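You operate a simulated robot arm through the tools that you are given. There is no shell and no other tool.

Carry out the task below with a simulated two-armed robot. There is one attempt and no reset: what you move stays moved.

## Task
Check the docked carrier's joint: green tray if the viewer says SOUND, else red tray.
Fine: swing the loupe over it and switch the light on; leave the loupe aside and the light off. Where these are worked on the way, their far stop is far enough and under half their travel is too little: loupe.

It is judged by the outcome, as a careful person would: the job done as asked, and still so three seconds after it is handed in. It fails if anything else is knocked over, pushed out of place, dropped, spilled or broken.

## Robot
Two 7-joint arms with fingered hands on one trunk that stands fixed in place. Base frame: the origin is at the foot of the trunk, x ahead of it, y to its left, z up; the work surface is at about z = 900. Readings come in mm, rad, newtons and seconds.
The left shoulder is at [60, 177, 875], the right one opposite. Each reaches about 1000 mm from its shoulder. Payload 4 kg a hand.
The TCP of each hand is the grasp point between the finger pads, 37 mm short of the fingertips. In the tool frame z runs along the fingers and y along their closing line. The gripper opens to 124 mm; its body begins 43 mm behind the TCP. The gripper is a hand of 3 fingers: y runs from the thumb to the fingers, the wrist lies at [-15, -108, -202] in the tool frame.
Orientation is that of the tool frame in the base frame, as [roll, pitch, yaw] about the fixed x, y, z axes, in that order (R = Rz(yaw) Ry(pitch) Rx(roll)). With the fingers straight down and the wrist toward the robot, the tool's x, y and z point along [0, 1, 0], [1, 0, 0] and [0, 0, -1] of the base frame.

## Interface
- The arms move only by the tool play_rows. It takes "left_moves", "right_moves" or both (then of equal length, played together; a hand with none holds still); each is a list of rows, each a list of 6 numbers: the shift along the tool's x, y, z in mm, then the turn, a rotation vector about the tool's x, y, z in degrees. In form: [[dx, dy, dz, ax, ay, az], ...]. A call has 1 to 20 rows; each row shifts and turns the commanded pose from where the row before left it, along the tool's axes as they then stand. A row lasts 0.2 s, in which the tool goes at most 50 mm and 0.15 rad; a call with a longer step from one row to the next is refused whole. Where a pose cannot be reached the arm comes as near as it can. A force on the tool above 60 N (or 10 N above the force at the start of the call, whichever is more), or a blocked arm, ends the call early, and 0.2 s more pass. In this call time passes only in rows, and 0.2 s behind the last. It gives the time, the measured TCP pose, the force on the tool (base axes), the opening and the grip force at its end, in the units of the frame above (readings bear some noise), with the torque about the TCP (base axes, N m) and any sound that the robot's microphone picked up, and new pictures: "views" is both (left out), scene, wrist or none (wrist: the cameras of the hands that moved).
- Cameras (640 x 400 px; columns grow to the right, rows downward): "scene" is now at [55.1, -22.4, 1534.3]; the picture's right is [-0.24, -0.97, 0.00], its down [-0.56, 0.14, -0.82] and it looks along [0.79, -0.19, -0.58] (base axes); focal length 327 px, centre (320, 200). "left" rides on the left gripper at [-64, -76, -137] in its tool frame; the picture's right is [-0.84, -0.26, 0.48], its down [0.48, -0.76, 0.43] and it looks along [0.26, 0.60, 0.76] (tool axes); focal length 256 px, centre (320, 200). "right" rides on the right gripper at [64, -76, -136] in its tool frame; the picture's right is [-0.84, 0.26, -0.48], its down [-0.48, -0.76, 0.43] and it looks along [-0.26, 0.60, 0.76] (tool axes); focal length 256 px, centre (320, 200). There is no depth. A picture from a camera that has moved, and an enlarged one, comes with that camera's place and axes in the base frame and with its lens.
- slide_trunk(by): slides the trunk up (or, below 0, down) by that many mm; the arms and the scene camera ride with it, the base frame stays. It gives what a move gives, with no picture.
- finger_targets(index, middle, thumb_bend, thumb_turn, hand): sets how far each is bent, from 0 (flat) to 1 (curled in); at 0.3 the hand is open as for a grip, at 0.7 the pads meet at the TCP. One left out holds its place. A second passes; each finger stops where it meets its share of the squeeze, and holds until it gets a number again. It is the only way to open and close the hand. It gives what a move gives, with no picture; readings hold the bend of each and the force on the fingers (four entries, about 0 where the hand has none), thumb and palm. thumb_turn goes from beside the hand (0) to across from the fingers (1), as for a grip.
- pan_tilt(pan, tilt): turns the head with the scene camera to pan (to the left, within 1.501 rad either way) and tilt (down, from -0.506 to 1.204), counted from straight ahead of the robot. It gives what a move gives, and a new picture of the scene camera.
- zoom(camera, box): a new picture of the part [left, top, right, bottom] of that camera's present view, enlarged. The clock stands still meanwhile.
- hand_in(): hands the job in; it is judged then, once.

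Nothing tells you positions but the pictures and the camera data. Unless the task says otherwise, let go and move clear before handing in.

The tools are called after "Request:" by a JSON object that holds its "name" and its "arguments". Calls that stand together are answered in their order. play_rows: Moves the arms, as the interface text tells. Its arguments: {"type":"object","properties":{"left_moves":{"type":"array"},"right_moves":{"type":"array"},"views":{"type":"string","enum":["both","scene","wrist","none"]}},"required":[]} The other tools are called the same way: slide_trunk (by) moves the trunk up or down; finger_targets (index, middle, thumb_bend, thumb_turn, hand) moves the fingers one by one; pan_tilt (pan, tilt) turns the head that bears the scene camera; zoom (camera, box) takes an enlarged picture of a part of a camera's view; hand_in () hands the job in.

At the start:

```text
time_s: 0.0
left_position: [614.4, 140.2, 1244.1]
left_tool_rot: [-3.14, -0.002, 1.572]
left_wrist_force: [0.0, 0.8, 0.4]
left_ft_torque: [0.0, -0.01, 0.03]
left_grip_width: 123.7
left_finger_force: 0.1
left_shape: jaw
left_bend: [0.3, 0.3, 0.3, 0.98]
left_finger forces: [0.1, 0.0, 0.0, 0.0, 0.1, 0.0]
right_position: [617.2, -326.3, 1210.6]
right_tool_rot: [3.141, 0.0, 1.572]
right_wrist_force: [1.0, 1.3, -0.3]
right_ft_torque: [0.0, 0.0, 0.02]
right_grip_width: 123.6
right_finger_force: 0.0
right_shape: jaw
right_bend: [0.3, 0.3, 0.3, 0.98]
right_finger forces: [0.1, 0.1, 0.0, 0.0, 0.1, 0.1]
trunk travel left (down, up): [-400.0, 190.0]
head pan, tilt (commanded): [-0.241, 0.616]
```

scene: 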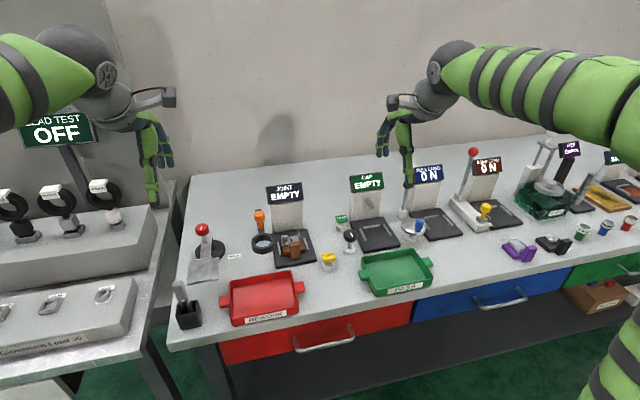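
right: 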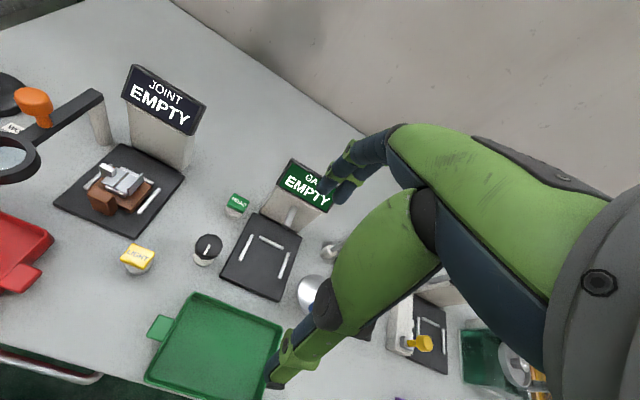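
left: 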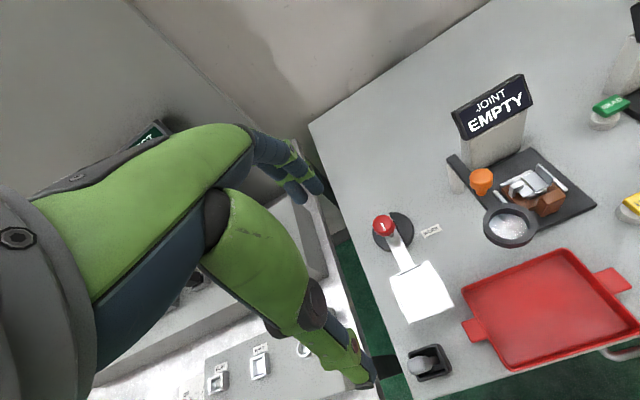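

I see a bench with a JOINT viewer (dark pad with brown/grey carrier in front of it), a loupe with an orange knob beside it, a LIGHT button (yellow), and red/green trays. I'll look closer before moving anything.

Request:
{"name": "zoom", "arguments": {"camera": "scene", "box": [170, 170, 370, 330]}}

Request:
{"name": "zoom", "arguments": {"camera": "left", "box": [360, 60, 640, 260]}}

Request:
{"name": "zoom", "arguments": {"camera": "right", "box": [0, 50, 280, 290]}}

Request:
{"name": "zoom", "arguments": {"camera": "scene", "box": [330, 140, 640, 310]}}

```text
2.50 times, centred on (270, 250) of scene
camera zoom: at [55.1, -22.4, 1534.3], right [-0.24, -0.97, 0.0], down [-0.56, 0.14, -0.82], along [0.79, -0.19, -0.58], focal length 817 px, centre (445, 75)
```

zoom: 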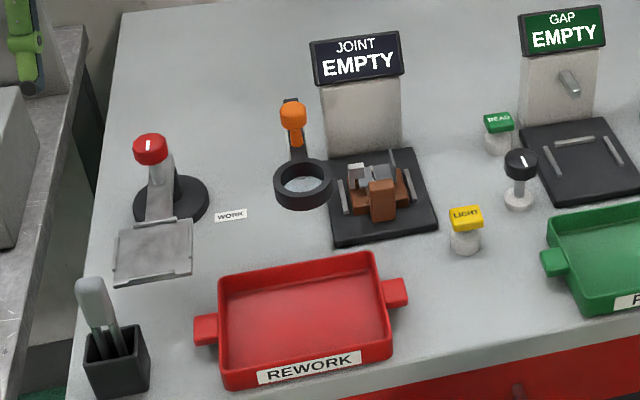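

```text
2.00 times, centred on (500, 160) of left
camera zoom: at [539.6, 76.4, 1381.0], right [-0.26, -0.84, -0.48], down [-0.76, 0.48, -0.43], along [0.6, 0.26, -0.76], focal length 512 px, centre (-40, 280)
```

zoom: 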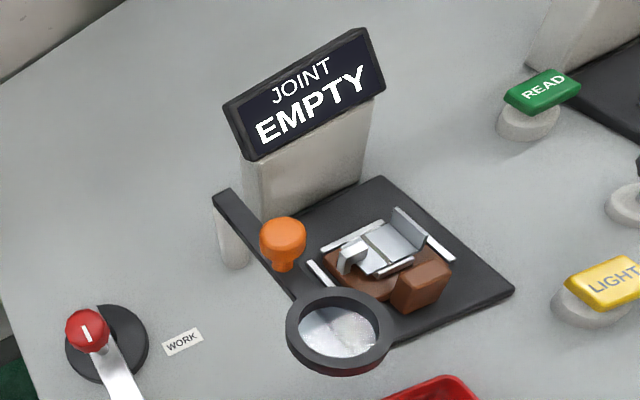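

```text
1.67 times, centred on (140, 170) of right
camera zoom: at [542.7, -262.5, 1346.9], right [0.26, -0.84, 0.48], down [-0.76, -0.48, -0.43], along [0.6, -0.26, -0.76], focal length 427 px, centre (620, 250)
```

zoom: 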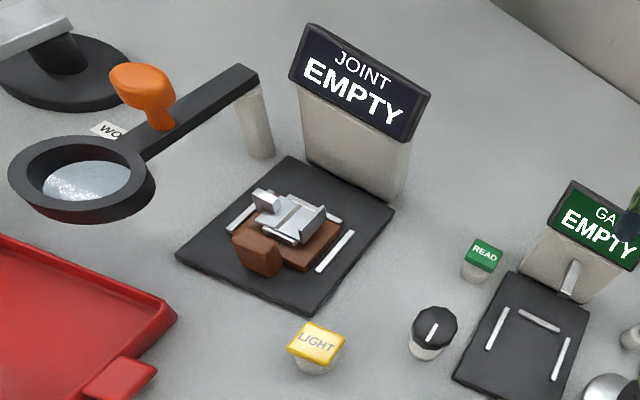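

```text
2.06 times, centred on (485, 225) of scene
camera zoom: at [55.1, -22.4, 1534.3], right [-0.24, -0.97, 0.0], down [-0.56, 0.14, -0.82], along [0.79, -0.19, -0.58], focal length 675 px, centre (-21, 148)
```

zoom: 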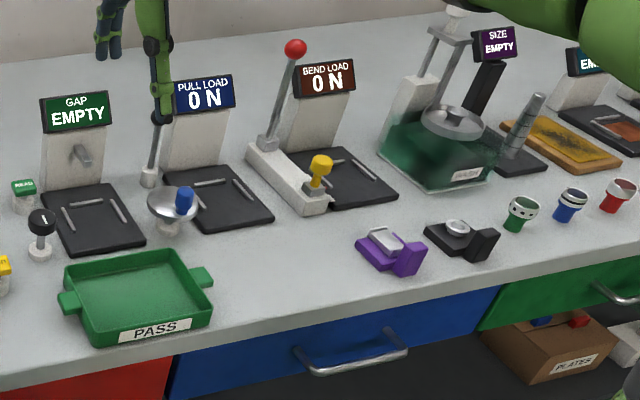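

I see the brown carrier on the JOINT pad with the loupe aside over the bench to its left and the yellow LIGHT button to its front right. I'll zoom further to understand the carrier's shape and its grip block.

Request:
{"name": "zoom", "arguments": {"camera": "scene", "box": [250, 200, 350, 270]}}

Request:
{"name": "zoom", "arguments": {"camera": "left", "box": [470, 140, 610, 230]}}

Request:
{"name": "zoom", "arguments": {"camera": "right", "box": [50, 130, 210, 230]}}

Request:
{"name": "zoom", "arguments": {"camera": "right", "box": [100, 220, 260, 320]}}

```text
5.71 times, centred on (300, 235) of scene
camera zoom: at [55.1, -22.4, 1534.3], right [-0.24, -0.97, 0.0], down [-0.56, 0.14, -0.82], along [0.79, -0.19, -0.58], focal length 1868 px, centre (434, 0)
```

zoom: 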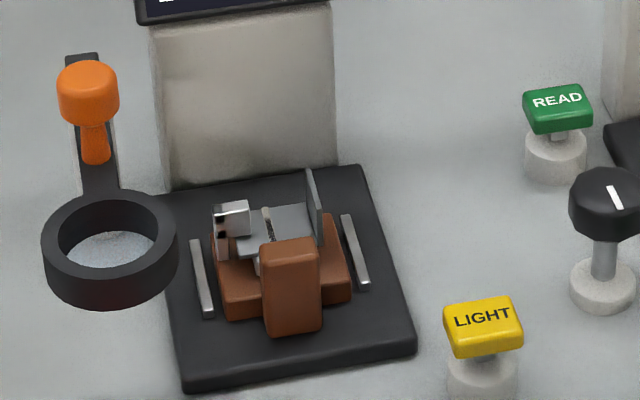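

```text
4.44 times, centred on (540, 185) of left
camera zoom: at [539.6, 76.4, 1381.0], right [-0.26, -0.84, -0.48], down [-0.76, 0.48, -0.43], along [0.6, 0.26, -0.76], focal length 1138 px, centre (-658, 267)
```

zoom: 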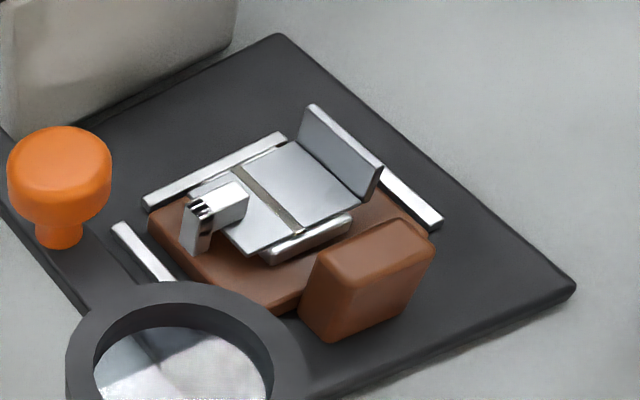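

```text
4.00 times, centred on (130, 180) of right
camera zoom: at [542.7, -262.5, 1346.9], right [0.26, -0.84, 0.48], down [-0.76, -0.48, -0.43], along [0.6, -0.26, -0.76], focal length 1024 px, centre (1080, 280)
```

zoom: 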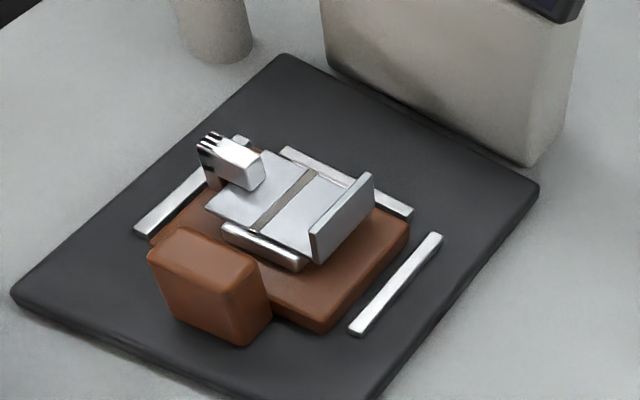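

```text
4.00 times, centred on (180, 270) of right
camera zoom: at [542.7, -262.5, 1346.9], right [0.26, -0.84, 0.48], down [-0.76, -0.48, -0.43], along [0.6, -0.26, -0.76], focal length 1024 px, centre (880, -80)
```

zoom: 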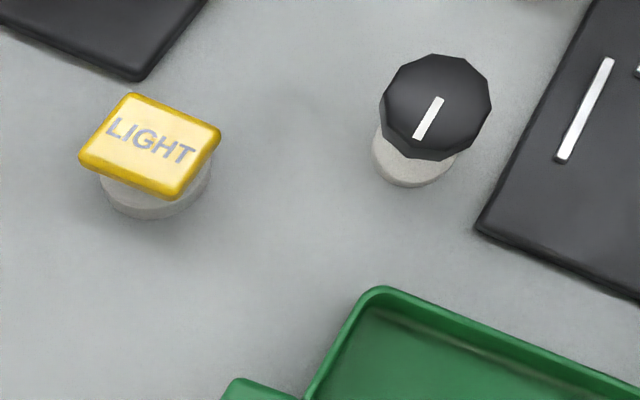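

The loupe's pivot post looks to be at about (775, −28), its orange knob at (707, −28) with its top at z≈1042, the joint at (710, −104), and the LIGHT cap at (625, −183, 940). I'll bring the left hand above the orange knob first.

Request:
{"name": "play_rows", "arguments": {"left_moves": [[-28, 15.5, 19, 0, 0, 0], [-28, 15.5, 19, 0, 0, 0], [-28, 15.5, 19, 0, 0, 0], [-28, 15.5, 19, 0, 0, 0], [-28, 15.5, 19, 0, 0, 0], [-28, 15.5, 19, 0, 0, 0], [0, 0, 0, 0, 0, 0]], "views": "both"}}

```text
time_s: 1.6
left_position: [707.5, -26.6, 1132.4]
left_tool_rot: [-3.14, -0.001, 1.57]
left_wrist_force: [0.5, -0.2, 0.5]
left_ft_torque: [0.0, 0.01, 0.01]
left_grip_width: 123.8
left_finger_force: 0.1
left_shape: jaw
left_bend: [0.3, 0.3, 0.3, 0.98]
left_finger forces: [0.0, 0.1, 0.0, 0.1, 0.0, 0.0]
right_position: [616.9, -326.7, 1209.8]
right_tool_rot: [-3.141, -0.001, 1.57]
right_wrist_force: [-0.5, 0.7, 1.1]
right_ft_torque: [-0.04, -0.03, -0.01]
right_grip_width: 123.7
right_finger_force: 0.0
right_shape: jaw
right_bend: [0.3, 0.3, 0.3, 0.98]
right_finger forces: [0.0, 0.0, 0.0, 0.1, 0.0, 0.0]
trunk travel left (down, up): [-400.0, 190.0]
head pan, tilt (commanded): [-0.241, 0.616]
camera scene: at [55.0, -22.2, 1534.4], right [-0.24, -0.97, 0.0], down [-0.56, 0.14, -0.82], along [0.79, -0.19, -0.58], focal length 327 px, centre (320, 200)
camera left: at [631.9, -91.5, 1267.7], right [-0.26, -0.84, -0.48], down [-0.76, 0.48, -0.43], along [0.6, 0.26, -0.76], focal length 256 px, centre (320, 200)
```

scene: 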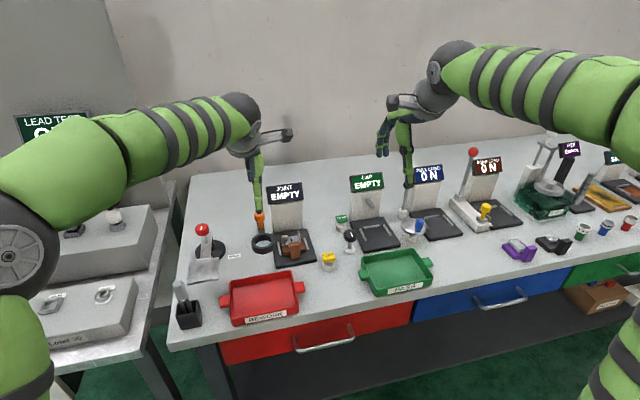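
left: 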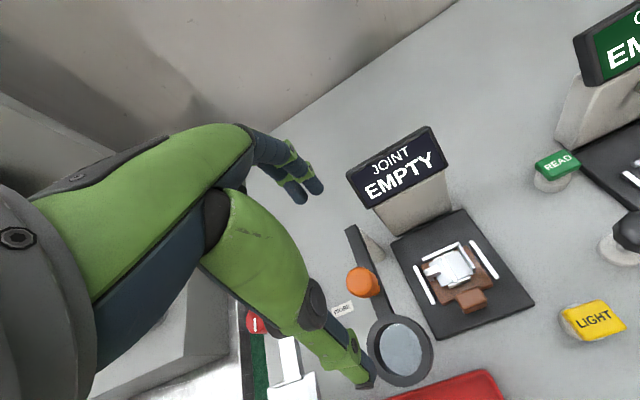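

The knob lies where I expected, (704, −29), top about z 1042, right under the left TCP. I'll partly close the hand so the thumb clears the loupe ring while lowering.

Request:
{"name": "finger_targets", "arguments": {"hand": "left", "index": 0.48, "middle": 0.48, "thumb_bend": 0.48}}

Request:
{"name": "play_rows", "arguments": {"left_moves": [[0, -2, 20, 0, 0, 0], [0, -1, 20, 0, 0, 0], [0, 0, 0, 0, 0, 0]], "views": "both"}}

Request:
{"name": "zoom", "arguments": {"camera": "scene", "box": [210, 130, 350, 280]}}

```text
time_s: 2.6
left_position: [708.2, -27.7, 1132.0]
left_tool_rot: [3.141, 0.0, 1.571]
left_wrist_force: [0.0, -0.3, 0.7]
left_ft_torque: [-0.01, -0.01, 0.01]
left_grip_width: 68.7
left_finger_force: 0.0
left_shape: fingers
left_bend: [0.48, 0.48, 0.48, 0.98]
left_finger forces: [0.0, 0.0, 0.1, 0.0, 0.0, 0.1]
right_position: [617.1, -325.8, 1209.8]
right_tool_rot: [-3.141, 0.0, 1.571]
right_wrist_force: [0.7, -0.2, -0.7]
right_ft_torque: [-0.02, -0.01, 0.01]
right_grip_width: 123.7
right_finger_force: 0.0
right_shape: jaw
right_bend: [0.3, 0.3, 0.3, 0.98]
right_finger forces: [0.1, 0.0, 0.1, 0.1, 0.0, 0.0]
trunk travel left (down, up): [-400.0, 190.0]
head pan, tilt (commanded): [-0.241, 0.616]
```

```text
time_s: 3.4
left_position: [704.9, -27.9, 1090.0]
left_tool_rot: [-3.141, 0.0, 1.572]
left_wrist_force: [0.1, 0.1, -0.2]
left_ft_torque: [0.01, 0.03, 0.02]
left_grip_width: 68.5
left_finger_force: 0.0
left_shape: fingers
left_bend: [0.48, 0.48, 0.48, 0.98]
left_finger forces: [0.0, 0.0, 0.0, 0.1, 0.0, 0.0]
right_position: [616.6, -326.3, 1209.7]
right_tool_rot: [3.141, 0.0, 1.571]
right_wrist_force: [0.1, -0.5, 0.6]
right_ft_torque: [-0.01, 0.01, 0.0]
right_grip_width: 123.8
right_finger_force: 0.1
right_shape: jaw
right_bend: [0.3, 0.3, 0.3, 0.98]
right_finger forces: [0.1, 0.1, 0.0, 0.1, 0.1, 0.0]
trunk travel left (down, up): [-400.0, 190.0]
head pan, tilt (commanded): [-0.241, 0.616]
camera scene: at [55.1, -22.4, 1534.3], right [-0.24, -0.97, 0.0], down [-0.56, 0.14, -0.82], along [0.79, -0.19, -0.58], focal length 327 px, centre (320, 200)
camera left: at [629.7, -91.7, 1226.8], right [-0.26, -0.84, -0.48], down [-0.76, 0.48, -0.43], along [0.6, 0.26, -0.76], focal length 256 px, centre (320, 200)
```

scene: 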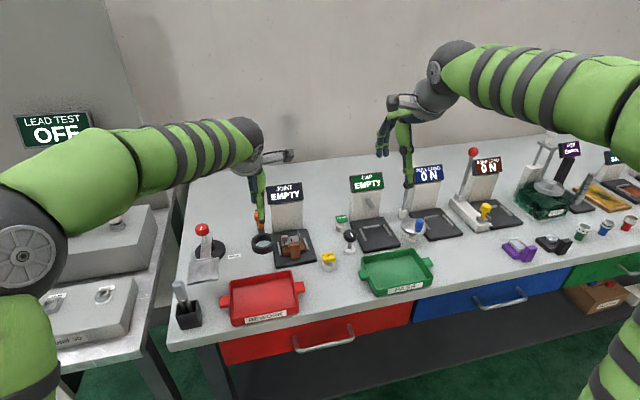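
left: 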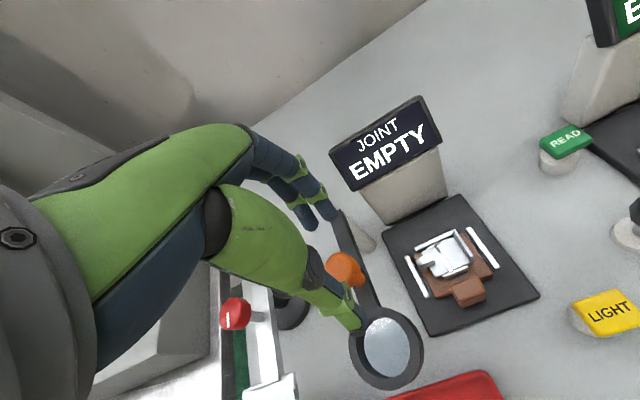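

```text
2.67 times, centred on (280, 205) of scene
camera zoom: at [55.1, -22.4, 1534.3], right [-0.24, -0.97, 0.0], down [-0.56, 0.14, -0.82], along [0.79, -0.19, -0.58], focal length 872 px, centre (427, 187)
```

zoom: 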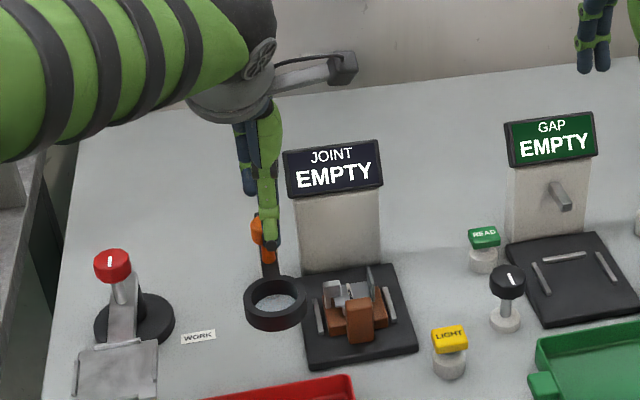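

The thumb and fingers straddle the knob correctly. I'll lower to about z 1047 (fingertips ~13 mm above the loupe arm) and look again.

Request:
{"name": "play_rows", "arguments": {"left_moves": [[0, 0, 15, 0, 0, 0], [0, 0, 15, 0, 0, 0], [0, 0, 13, 0, 0, 0], [0, 0, 0, 0, 0, 0]], "views": "both"}}

Request:
{"name": "zoom", "arguments": {"camera": "left", "box": [220, 150, 460, 390]}}

Request:
{"name": "zoom", "arguments": {"camera": "right", "box": [0, 40, 240, 240]}}

```text
time_s: 4.4
left_position: [706.7, -27.9, 1046.3]
left_tool_rot: [-3.141, 0.0, 1.57]
left_wrist_force: [-0.2, 0.5, 0.9]
left_ft_torque: [0.01, 0.01, -0.04]
left_grip_width: 68.9
left_finger_force: 0.6
left_shape: fingers
left_bend: [0.48, 0.48, 0.48, 0.98]
left_finger forces: [0.0, 0.1, 0.0, 0.0, 0.1, 0.0]
right_position: [617.8, -325.7, 1210.0]
right_tool_rot: [3.141, 0.001, 1.57]
right_wrist_force: [-0.8, 0.0, 1.1]
right_ft_torque: [-0.05, 0.0, 0.01]
right_grip_width: 123.7
right_finger_force: 0.1
right_shape: jaw
right_bend: [0.3, 0.3, 0.3, 0.98]
right_finger forces: [0.0, 0.0, 0.0, 0.0, 0.0, 0.0]
trunk travel left (down, up): [-400.0, 190.0]
head pan, tilt (commanded): [-0.241, 0.616]
camera scene: at [55.1, -22.4, 1534.3], right [-0.24, -0.97, 0.0], down [-0.56, 0.14, -0.82], along [0.79, -0.19, -0.58], focal length 327 px, centre (320, 200)
camera left: at [630.0, -91.2, 1183.8], right [-0.26, -0.84, -0.48], down [-0.76, 0.48, -0.43], along [0.6, 0.26, -0.76], focal length 256 px, centre (320, 200)
```

scene: 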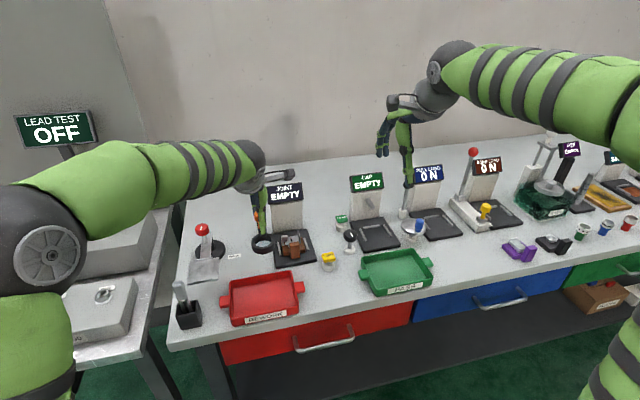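
left: 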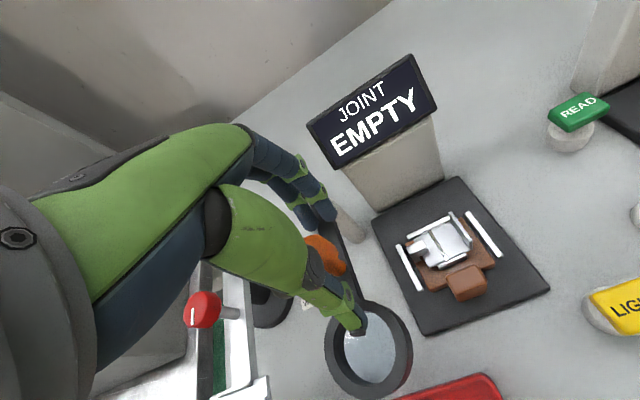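

```text
1.67 times, centred on (340, 270) of left
camera zoom: at [630.0, -91.2, 1183.8], right [-0.26, -0.84, -0.48], down [-0.76, 0.48, -0.43], along [0.6, 0.26, -0.76], focal length 427 px, centre (287, 83)
```

zoom: 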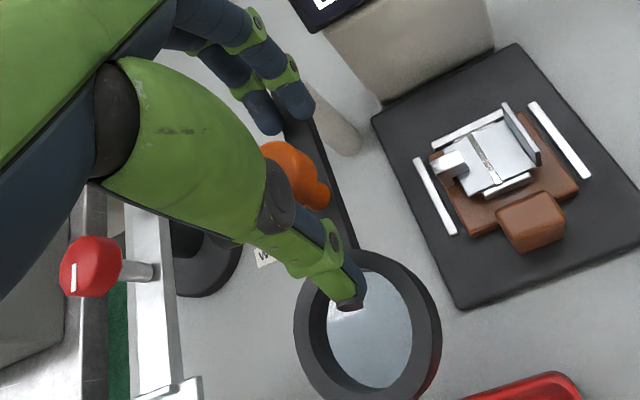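

```text
2.00 times, centred on (120, 140) of right
camera zoom: at [542.8, -262.5, 1346.9], right [0.26, -0.84, 0.48], down [-0.76, -0.48, -0.43], along [0.6, -0.26, -0.76], focal length 512 px, centre (720, 320)
```

zoom: 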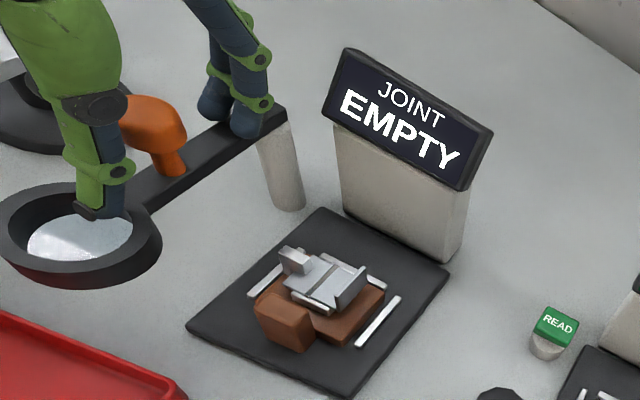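

The knob sits between the thumb and the two fingers, with tips just clear above the arm. I'll close on it.

Request:
{"name": "finger_targets", "arguments": {"hand": "left", "index": 0.66, "middle": 0.66, "thumb_bend": 0.66}}

Request:
{"name": "zoom", "arguments": {"camera": "right", "box": [0, 40, 240, 240]}}

Request:
{"name": "zoom", "arguments": {"camera": "left", "box": [220, 150, 460, 390]}}

```text
time_s: 5.4
left_position: [705.4, -28.3, 1047.4]
left_tool_rot: [-3.14, 0.0, 1.571]
left_wrist_force: [-20.9, -1.7, -4.8]
left_ft_torque: [0.03, 0.02, -0.08]
left_grip_width: 26.5
left_finger_force: 9.0
left_shape: fingers
left_bend: [0.66, 0.66, 0.61, 0.96]
left_finger forces: [0.1, 0.0, 0.0, 0.0, 19.0, 0.0]
right_position: [616.1, -326.1, 1210.4]
right_tool_rot: [3.139, 0.001, 1.57]
right_wrist_force: [-0.7, 0.5, 0.1]
right_ft_torque: [0.0, 0.01, 0.02]
right_grip_width: 123.5
right_finger_force: 0.1
right_shape: jaw
right_bend: [0.3, 0.3, 0.3, 0.98]
right_finger forces: [0.1, 0.0, 0.0, 0.0, 0.0, 0.0]
trunk travel left (down, up): [-400.0, 190.0]
head pan, tilt (commanded): [-0.241, 0.616]
```

```text
2.00 times, centred on (120, 140) of right
camera zoom: at [541.1, -262.8, 1347.5], right [0.26, -0.84, 0.48], down [-0.76, -0.48, -0.44], along [0.6, -0.26, -0.76], focal length 512 px, centre (720, 320)
```

zoom: 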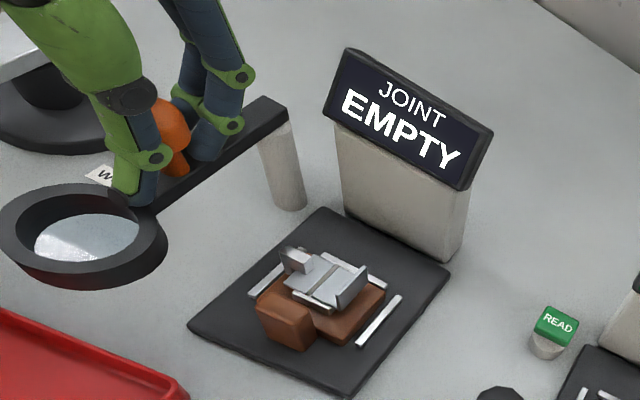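

```text
1.67 times, centred on (340, 270) of left
camera zoom: at [628.3, -91.7, 1184.0], right [-0.26, -0.84, -0.48], down [-0.76, 0.48, -0.43], along [0.6, 0.26, -0.76], focal length 427 px, centre (287, 83)
```

zoom: 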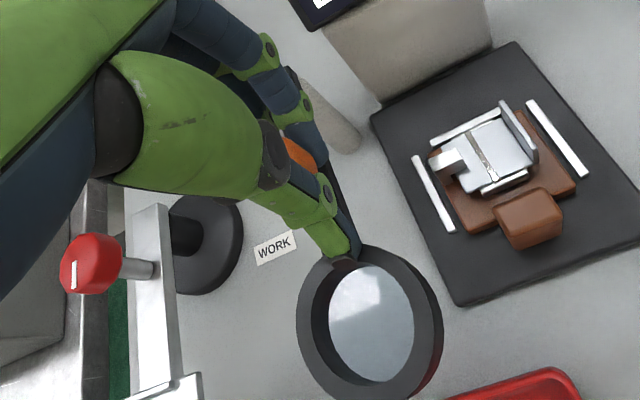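

The thumb touches the knob but the fingers don't yet; I'll ease the thumb and bring the fingers in for a light balanced hold.

Request:
{"name": "finger_targets", "arguments": {"hand": "left", "index": 0.72, "middle": 0.72, "thumb_bend": 0.61}}

```text
time_s: 6.4
left_position: [706.1, -27.5, 1048.1]
left_tool_rot: [3.141, 0.001, 1.573]
left_wrist_force: [-3.2, -1.1, -2.5]
left_ft_torque: [0.04, -0.19, -0.02]
left_grip_width: 21.8
left_finger_force: 9.5
left_shape: fingers
left_bend: [0.71, 0.71, 0.59, 0.96]
left_finger forces: [3.8, 5.2, 0.1, 0.0, 8.8, 0.0]
right_position: [617.4, -325.9, 1210.1]
right_tool_rot: [-3.141, 0.0, 1.572]
right_wrist_force: [0.4, -1.0, -0.2]
right_ft_torque: [-0.01, 0.02, -0.01]
right_grip_width: 123.7
right_finger_force: 0.0
right_shape: jaw
right_bend: [0.3, 0.3, 0.3, 0.98]
right_finger forces: [0.0, 0.0, 0.0, 0.0, 0.1, 0.0]
trunk travel left (down, up): [-400.0, 190.0]
head pan, tilt (commanded): [-0.241, 0.616]
```

I have a balanced light hold on the knob. Now I'll swing it the first 20° around the pivot and check the forces.

Request:
{"name": "play_rows", "arguments": {"left_moves": [[-6, 0.3, 0, 0, 0, 0], [-6, 0.8, 0, 0, 0, 0], [-5.9, 1.3, 0, 0, 0, 0], [-5.7, 1.8, 0, 0, 0, 0], [0, 0, 0, 0, 0, 0]], "views": "both"}}

Request:
{"name": "zoom", "arguments": {"camera": "right", "box": [0, 40, 240, 240]}}

```text
time_s: 7.6
left_position: [710.1, -50.6, 1047.4]
left_tool_rot: [-3.141, 0.0, 1.569]
left_wrist_force: [0.1, 2.8, 0.8]
left_ft_torque: [0.44, -0.17, 0.1]
left_grip_width: 19.4
left_finger_force: 15.0
left_shape: fingers
left_bend: [0.71, 0.71, 0.6, 0.94]
left_finger forces: [4.1, 14.9, 0.0, 0.1, 11.0, 0.0]
right_position: [617.0, -327.3, 1210.3]
right_tool_rot: [-3.141, 0.001, 1.571]
right_wrist_force: [-0.9, 0.3, -0.5]
right_ft_torque: [0.01, -0.01, 0.03]
right_grip_width: 123.2
right_finger_force: 0.1
right_shape: jaw
right_bend: [0.3, 0.3, 0.3, 0.98]
right_finger forces: [0.1, 0.1, 0.0, 0.0, 0.0, 0.0]
trunk travel left (down, up): [-400.0, 190.0]
head pan, tilt (commanded): [-0.241, 0.616]
camera scene: at [55.2, -22.2, 1534.4], right [-0.24, -0.97, 0.0], down [-0.56, 0.14, -0.82], along [0.79, -0.19, -0.58], focal length 327 px, centre (320, 200)
camera left: at [634.1, -115.0, 1183.9], right [-0.26, -0.84, -0.48], down [-0.76, 0.48, -0.43], along [0.6, 0.26, -0.76], focal length 256 px, centre (320, 200)
```

scene: 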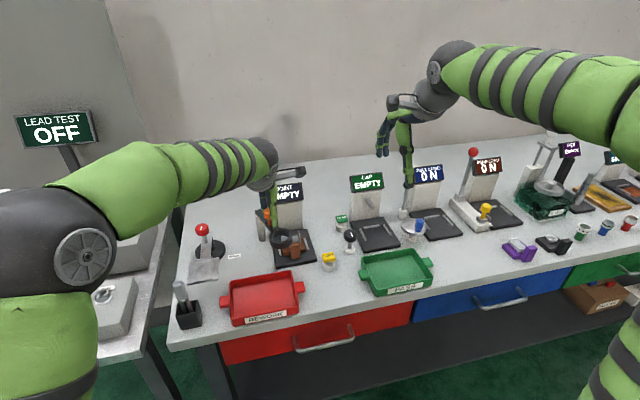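
left: 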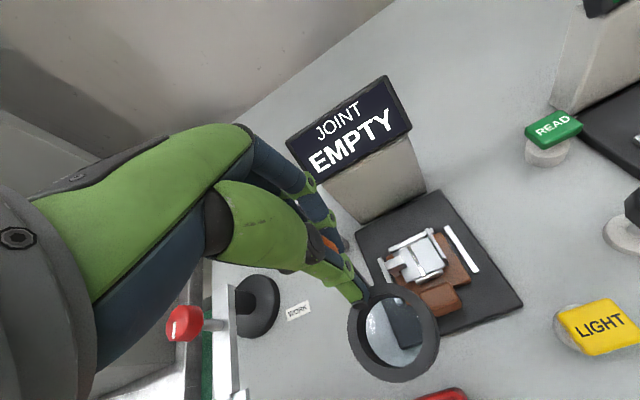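

```text
2.00 times, centred on (120, 140) of right
camera zoom: at [542.8, -262.3, 1347.0], right [0.26, -0.84, 0.48], down [-0.76, -0.48, -0.43], along [0.6, -0.26, -0.76], focal length 512 px, centre (720, 320)
```

zoom: 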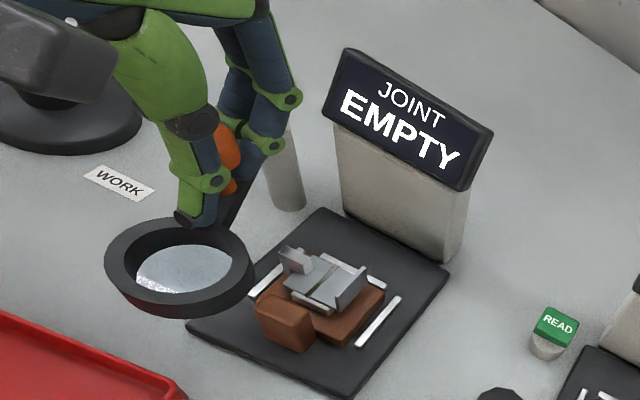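

The loupe swings smoothly. I'll continue the arc to about 40°.

Request:
{"name": "play_rows", "arguments": {"left_moves": [[-5.6, 2.3, 0, 0, 0, 0], [-5.3, 2.8, 0, 0, 0, 0], [-5.1, 3.2, 0, 0, 0, 0], [-4.8, 3.7, 0, 0, 0, 0], [0, 0, 0, 0, 0, 0]], "views": "both"}}

Request:
{"name": "zoom", "arguments": {"camera": "right", "box": [0, 40, 240, 240]}}

```text
time_s: 8.8
left_position: [722.4, -71.6, 1046.0]
left_tool_rot: [3.141, 0.0, 1.57]
left_wrist_force: [-0.3, 2.9, -1.5]
left_ft_torque: [0.55, 0.0, 0.18]
left_grip_width: 17.1
left_finger_force: 21.5
left_shape: fingers
left_bend: [0.71, 0.72, 0.61, 0.93]
left_finger forces: [3.3, 23.1, 0.0, 0.0, 16.4, 0.0]
right_position: [617.0, -325.5, 1210.2]
right_tool_rot: [-3.141, 0.002, 1.571]
right_wrist_force: [0.7, 0.7, 0.1]
right_ft_torque: [0.02, 0.03, 0.0]
right_grip_width: 123.4
right_finger_force: 0.1
right_shape: jaw
right_bend: [0.3, 0.3, 0.3, 0.98]
right_finger forces: [0.0, 0.0, 0.0, 0.0, 0.0, 0.0]
trunk travel left (down, up): [-400.0, 190.0]
head pan, tilt (commanded): [-0.241, 0.616]
camera scene: at [55.3, -22.1, 1534.3], right [-0.24, -0.97, 0.0], down [-0.56, 0.14, -0.82], along [0.79, -0.19, -0.58], focal length 327 px, centre (320, 200)
camera left: at [646.1, -135.3, 1183.6], right [-0.26, -0.84, -0.48], down [-0.76, 0.48, -0.43], along [0.6, 0.26, -0.76], focal length 256 px, centre (320, 200)
```

scene: 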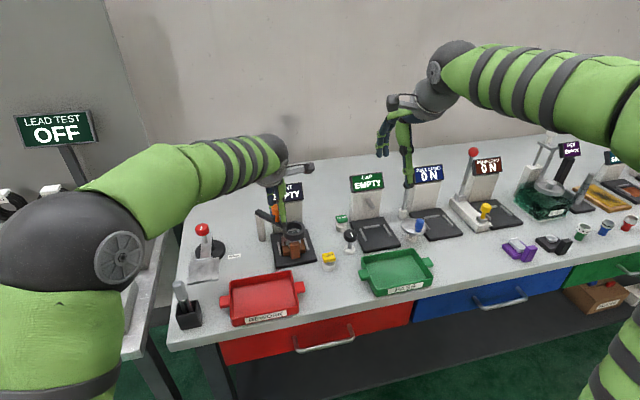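
left: 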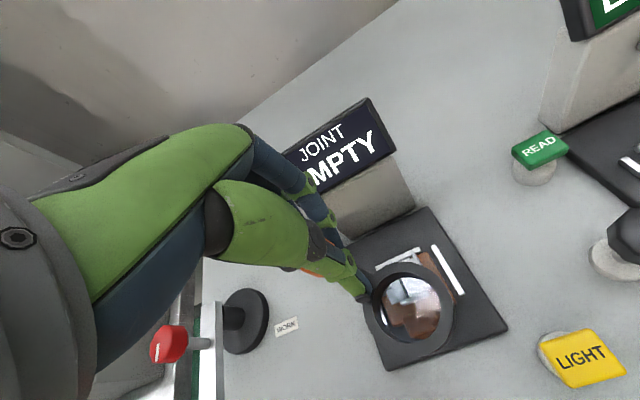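

```text
2.00 times, centred on (120, 140) of right
camera zoom: at [542.9, -262.3, 1346.9], right [0.26, -0.84, 0.48], down [-0.76, -0.48, -0.43], along [0.6, -0.26, -0.76], focal length 512 px, centre (720, 320)
```

zoom: 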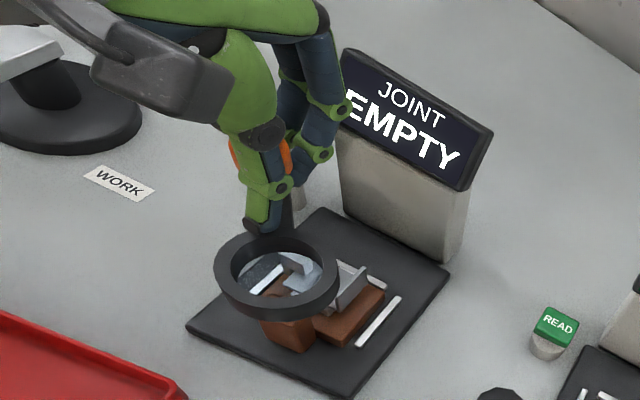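

The ring is now coming over the carrier. I'll keep following the arc toward the far stop in small steps.

Request:
{"name": "play_rows", "arguments": {"left_moves": [[-4.4, 4.1, 0, 0, 0, 0], [-4.1, 4.4, 0, 0, 0, 0], [0, 0, 0, 0, 0, 0]], "views": "both"}}

Request:
{"name": "zoom", "arguments": {"camera": "right", "box": [0, 40, 240, 240]}}

```text
time_s: 9.6
left_position: [729.3, -77.5, 1046.5]
left_tool_rot: [-3.14, -0.003, 1.573]
left_wrist_force: [-10.2, 15.1, -5.5]
left_ft_torque: [0.9, 0.17, 0.17]
left_grip_width: 17.8
left_finger_force: 30.2
left_shape: fingers
left_bend: [0.72, 0.71, 0.6, 0.92]
left_finger forces: [2.4, 37.1, 0.1, 0.0, 20.1, 0.0]
right_position: [617.6, -324.6, 1210.8]
right_tool_rot: [-3.141, 0.002, 1.571]
right_wrist_force: [0.4, 0.2, 0.2]
right_ft_torque: [0.01, -0.01, 0.0]
right_grip_width: 123.4
right_finger_force: 0.1
right_shape: jaw
right_bend: [0.3, 0.3, 0.3, 0.98]
right_finger forces: [0.0, 0.1, 0.0, 0.0, 0.0, 0.1]
trunk travel left (down, up): [-400.0, 190.0]
head pan, tilt (commanded): [-0.241, 0.616]
camera scene: at [54.2, -20.8, 1534.3], right [-0.24, -0.97, 0.0], down [-0.56, 0.14, -0.82], along [0.79, -0.19, -0.58], focal length 327 px, centre (320, 200)
camera left: at [653.8, -142.0, 1183.4], right [-0.26, -0.84, -0.48], down [-0.76, 0.48, -0.43], along [0.6, 0.26, -0.76], focal length 256 px, centre (320, 200)
```

scene: 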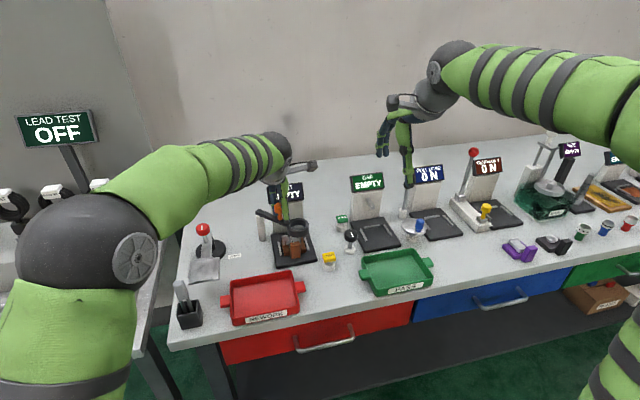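
left: 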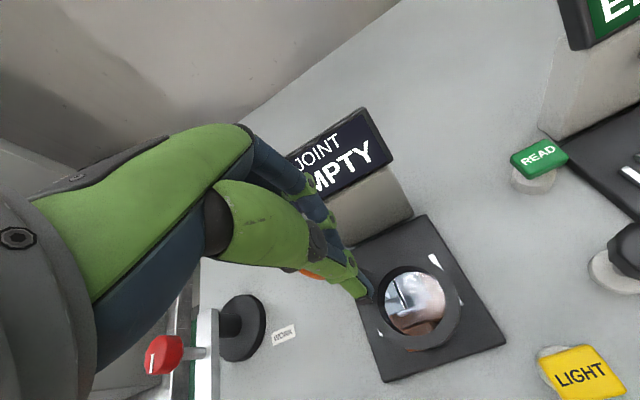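

```text
2.00 times, centred on (120, 140) of right
camera zoom: at [542.1, -260.8, 1347.4], right [0.26, -0.84, 0.48], down [-0.76, -0.48, -0.43], along [0.6, -0.26, -0.76], focal length 512 px, centre (720, 320)
```

zoom: 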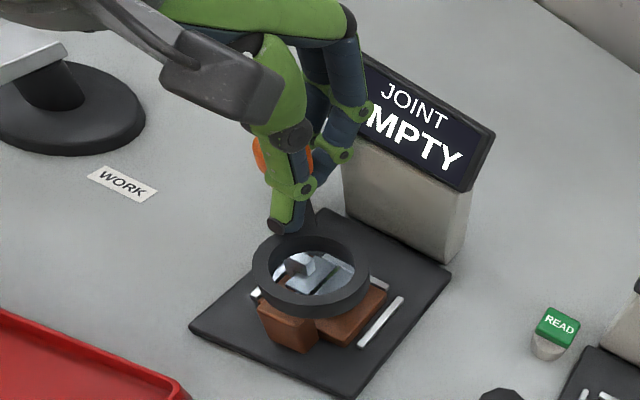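

The force rose (~15 N), so the loupe is at its far stop over the carrier. I'll relieve the push slightly, then release and lift the left hand away.

Request:
{"name": "play_rows", "arguments": {"left_moves": [[2.5, -1.0, 0, 0, 0, 0], [0, 0, 0, 0, 0, 0]], "views": "none"}}

Request:
{"name": "finger_targets", "arguments": {"hand": "left", "index": 0.48, "middle": 0.48, "thumb_bend": 0.46, "thumb_turn": 0.98}}

Request:
{"name": "zoom", "arguments": {"camera": "right", "box": [0, 40, 240, 240]}}

```text
time_s: 10.2
left_position: [729.0, -76.2, 1047.4]
left_tool_rot: [-3.141, 0.0, 1.571]
left_wrist_force: [-6.9, 9.3, -7.6]
left_ft_torque: [0.75, 0.11, 0.14]
left_grip_width: 17.6
left_finger_force: 26.1
left_shape: fingers
left_bend: [0.72, 0.71, 0.6, 0.92]
left_finger forces: [3.1, 31.9, 0.1, 0.0, 17.3, 0.0]
right_position: [617.7, -325.5, 1209.3]
right_tool_rot: [-3.141, 0.001, 1.57]
right_wrist_force: [-0.3, -0.4, -0.2]
right_ft_torque: [0.0, -0.01, 0.0]
right_grip_width: 123.6
right_finger_force: 0.0
right_shape: jaw
right_bend: [0.3, 0.3, 0.3, 0.98]
right_finger forces: [0.1, 0.0, 0.0, 0.1, 0.0, 0.1]
trunk travel left (down, up): [-400.0, 190.0]
head pan, tilt (commanded): [-0.241, 0.616]
```

```text
time_s: 11.2
left_position: [729.4, -79.6, 1047.4]
left_tool_rot: [-3.141, 0.0, 1.571]
left_wrist_force: [0.4, 0.9, -0.1]
left_ft_torque: [0.02, -0.01, -0.01]
left_grip_width: 71.3
left_finger_force: 0.0
left_shape: fingers
left_bend: [0.48, 0.48, 0.46, 0.98]
left_finger forces: [0.0, 0.0, 0.0, 0.0, 0.1, 0.0]
right_position: [618.0, -326.0, 1209.7]
right_tool_rot: [3.141, 0.001, 1.571]
right_wrist_force: [0.3, 0.3, 0.6]
right_ft_torque: [-0.02, 0.0, -0.02]
right_grip_width: 123.4
right_finger_force: 0.1
right_shape: jaw
right_bend: [0.3, 0.3, 0.3, 0.98]
right_finger forces: [0.0, 0.1, 0.0, 0.0, 0.1, 0.0]
trunk travel left (down, up): [-400.0, 190.0]
head pan, tilt (commanded): [-0.241, 0.616]
```

```text
2.00 times, centred on (120, 140) of right
camera zoom: at [542.8, -262.6, 1346.9], right [0.26, -0.84, 0.48], down [-0.76, -0.48, -0.43], along [0.6, -0.26, -0.76], focal length 512 px, centre (720, 320)
```

zoom: 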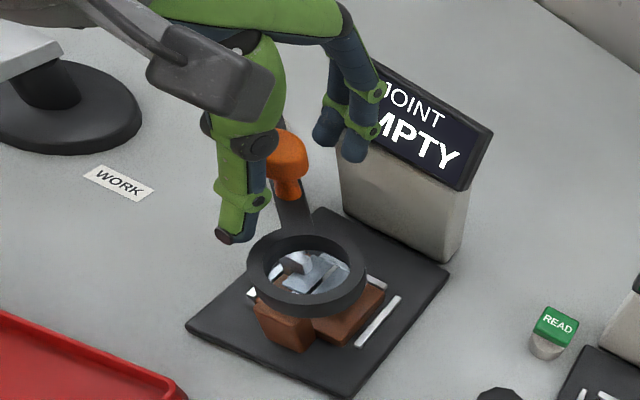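

Released cleanly; the loupe stays at the far stop. I'll lift the left hand straight up and move it clear to the left.

Request:
{"name": "play_rows", "arguments": {"left_moves": [[0, 0, -25, 0, 0, 0], [0, 0, -35, 0, 0, 0], [0, 0, -40, 0, 0, 0], [30, -15, -20, 0, 0, 0], [40, -15, 0, 0, 0, 0], [40, -15, 0, 0, 0, 0], [40, -15, 0, 0, 0, 0], [0, 0, 0, 0, 0, 0]], "views": "both"}}

Request:
{"name": "zoom", "arguments": {"camera": "right", "box": [0, 40, 280, 290]}}

Request:
{"name": "zoom", "arguments": {"camera": "scene", "box": [220, 170, 380, 290]}}

```text
time_s: 13.0
left_position: [669.3, 71.6, 1167.9]
left_tool_rot: [3.141, 0.001, 1.57]
left_wrist_force: [0.6, -0.1, -0.2]
left_ft_torque: [0.01, -0.01, 0.0]
left_grip_width: 71.5
left_finger_force: 0.0
left_shape: fingers
left_bend: [0.48, 0.48, 0.46, 0.98]
left_finger forces: [0.0, 0.1, 0.0, 0.1, 0.0, 0.0]
right_position: [616.5, -325.9, 1210.2]
right_tool_rot: [3.141, -0.002, 1.57]
right_wrist_force: [1.0, -0.3, 0.0]
right_ft_torque: [0.02, 0.01, -0.02]
right_grip_width: 123.9
right_finger_force: 0.0
right_shape: jaw
right_bend: [0.3, 0.3, 0.3, 0.98]
right_finger forces: [0.0, 0.0, 0.0, 0.0, 0.0, 0.1]
trunk travel left (down, up): [-400.0, 190.0]
head pan, tilt (commanded): [-0.241, 0.616]
camera scene: at [55.3, -22.7, 1534.3], right [-0.24, -0.97, 0.0], down [-0.56, 0.14, -0.82], along [0.79, -0.19, -0.58], focal length 327 px, centre (320, 200)
camera left: at [592.9, 7.6, 1303.9], right [-0.26, -0.84, -0.48], down [-0.76, 0.48, -0.43], along [0.6, 0.26, -0.76], focal length 256 px, centre (320, 200)
```

scene: 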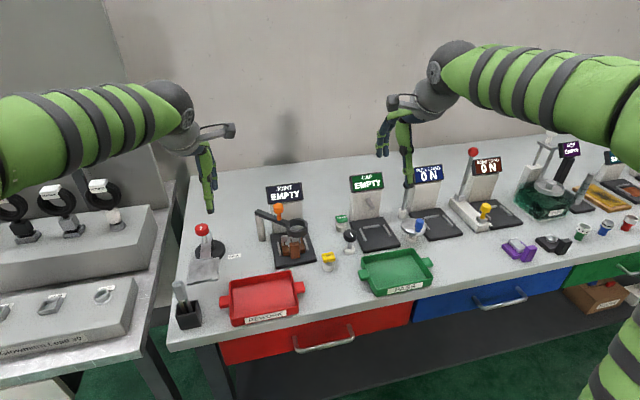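
left: 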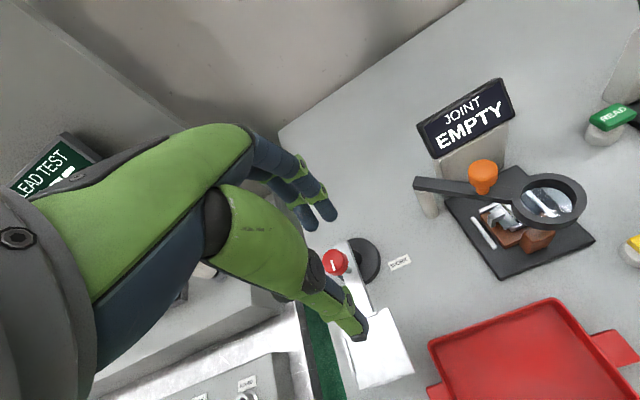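

```text
1.60 times, centred on (140, 165) of right
camera zoom: at [542.9, -262.9, 1346.8], right [0.26, -0.84, 0.48], down [-0.76, -0.48, -0.43], along [0.6, -0.26, -0.76], focal length 410 px, centre (608, 256)
```

zoom: 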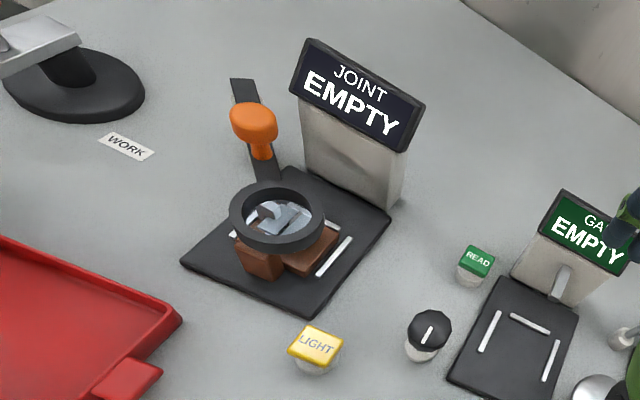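

```text
3.33 times, centred on (300, 230) of scene
camera zoom: at [55.3, -22.7, 1534.3], right [-0.24, -0.97, 0.0], down [-0.56, 0.14, -0.82], along [0.79, -0.19, -0.58], focal length 1089 px, centre (387, 100)
```

zoom: 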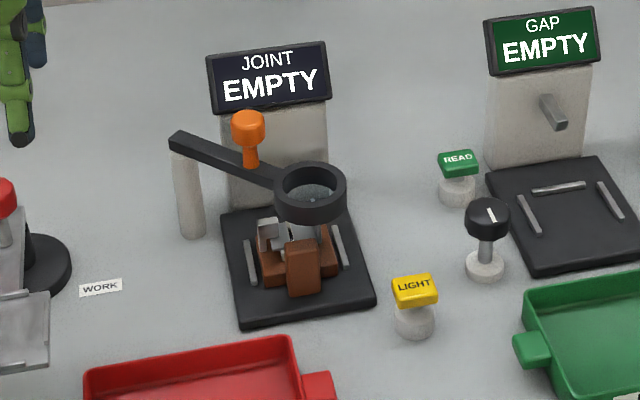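

The JOINT viewer still reads EMPTY with the light off, as expected. Next I'll shape the right hand into a pinch and bring it above the LIGHT button at about (625, −183, 940).

Request:
{"name": "finger_targets", "arguments": {"hand": "right", "index": 0.7, "middle": 0.7, "thumb_bend": 0.7}}

Request:
{"name": "play_rows", "arguments": {"right_moves": [[28, 1.5, 30, 0, 0, 0], [28, 1.5, 30, 0, 0, 0], [28, 1.5, 30, 0, 0, 0], [28, 1.5, 30, 0, 0, 0], [31, 1.5, 30, 0, 0, 0], [0, 0, 20, 0, 0, 0], [0, 0, 0, 0, 0, 0]], "views": "both"}}

Request:
{"name": "zoom", "arguments": {"camera": "right", "box": [220, 140, 420, 340]}}

Request:
{"name": "zoom", "arguments": {"camera": "scene", "box": [260, 170, 420, 290]}}

```text
time_s: 14.0
left_position: [668.6, 72.0, 1167.5]
left_tool_rot: [3.141, 0.0, 1.571]
left_wrist_force: [0.3, 0.9, -0.2]
left_ft_torque: [0.03, 0.01, 0.0]
left_grip_width: 71.3
left_finger_force: 0.0
left_shape: fingers
left_bend: [0.48, 0.48, 0.46, 0.98]
left_finger forces: [0.1, 0.0, 0.1, 0.0, 0.1, 0.0]
right_position: [616.1, -325.2, 1210.3]
right_tool_rot: [-3.141, -0.001, 1.57]
right_wrist_force: [0.0, 0.2, -0.3]
right_ft_torque: [0.0, 0.01, -0.02]
right_grip_width: 1.6
right_finger_force: 0.1
right_shape: fingers
right_bend: [0.7, 0.7, 0.7, 0.98]
right_finger forces: [0.0, 0.0, 0.0, 0.0, 0.1, 0.0]
trunk travel left (down, up): [-400.0, 190.0]
head pan, tilt (commanded): [-0.241, 0.616]
```

```text
time_s: 15.6
left_position: [669.3, 72.2, 1168.1]
left_tool_rot: [-3.141, -0.002, 1.572]
left_wrist_force: [0.2, 0.2, -0.6]
left_ft_torque: [0.03, -0.02, 0.0]
left_grip_width: 71.3
left_finger_force: 0.0
left_shape: fingers
left_bend: [0.48, 0.48, 0.46, 0.98]
left_finger forces: [0.0, 0.1, 0.1, 0.0, 0.1, 0.0]
right_position: [624.1, -182.8, 1039.5]
right_tool_rot: [-3.141, 0.0, 1.571]
right_wrist_force: [0.3, -0.4, -0.3]
right_ft_torque: [0.0, 0.02, -0.01]
right_grip_width: 1.6
right_finger_force: 0.0
right_shape: fingers
right_bend: [0.7, 0.7, 0.7, 0.98]
right_finger forces: [0.0, 0.1, 0.0, 0.0, 0.0, 0.0]
trunk travel left (down, up): [-400.0, 190.0]
head pan, tilt (commanded): [-0.241, 0.616]
camera scene: at [55.1, -22.4, 1534.3], right [-0.24, -0.97, 0.0], down [-0.56, 0.14, -0.82], along [0.79, -0.19, -0.58], focal length 327 px, centre (320, 200)
camera right: at [549.0, -118.7, 1176.2], right [0.26, -0.84, 0.48], down [-0.76, -0.48, -0.43], along [0.6, -0.25, -0.76], focal length 256 px, centre (320, 200)
```

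scene: 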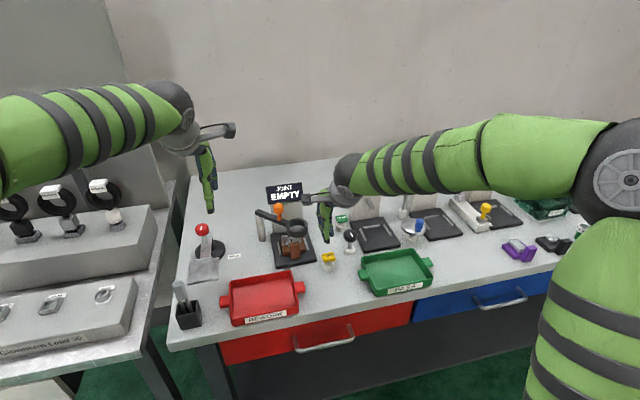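
right: 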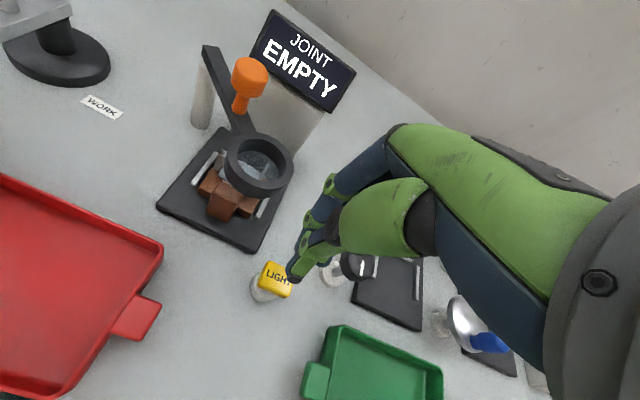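

```text
2.00 times, centred on (320, 240) of right
camera zoom: at [549.0, -118.7, 1176.2], right [0.26, -0.84, 0.48], down [-0.76, -0.48, -0.43], along [0.6, -0.25, -0.76], focal length 512 px, centre (320, 120)
```

zoom: 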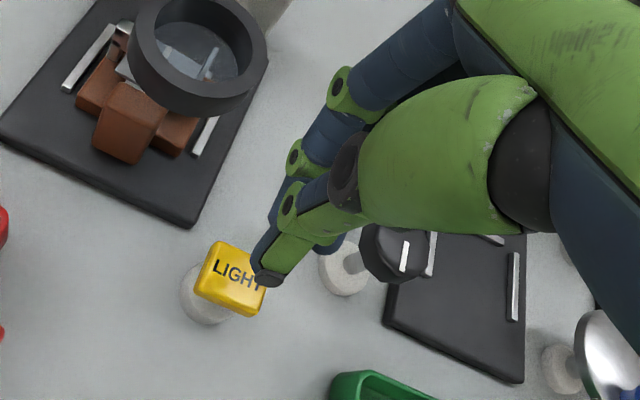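

```text
3.33 times, centred on (340, 230) of scene
camera zoom: at [55.1, -22.4, 1534.3], right [-0.24, -0.97, 0.0], down [-0.56, 0.14, -0.82], along [0.79, -0.19, -0.58], focal length 1089 px, centre (253, 100)
```

zoom: 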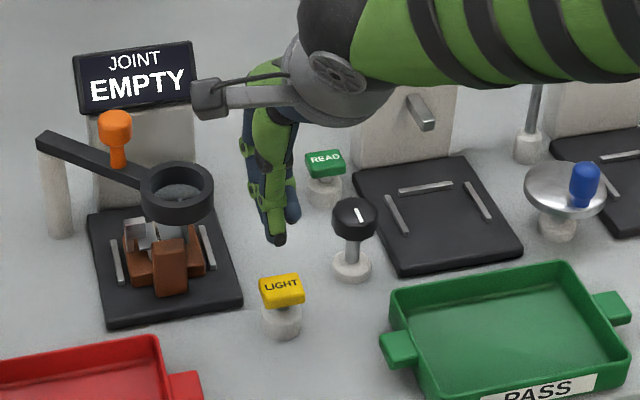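

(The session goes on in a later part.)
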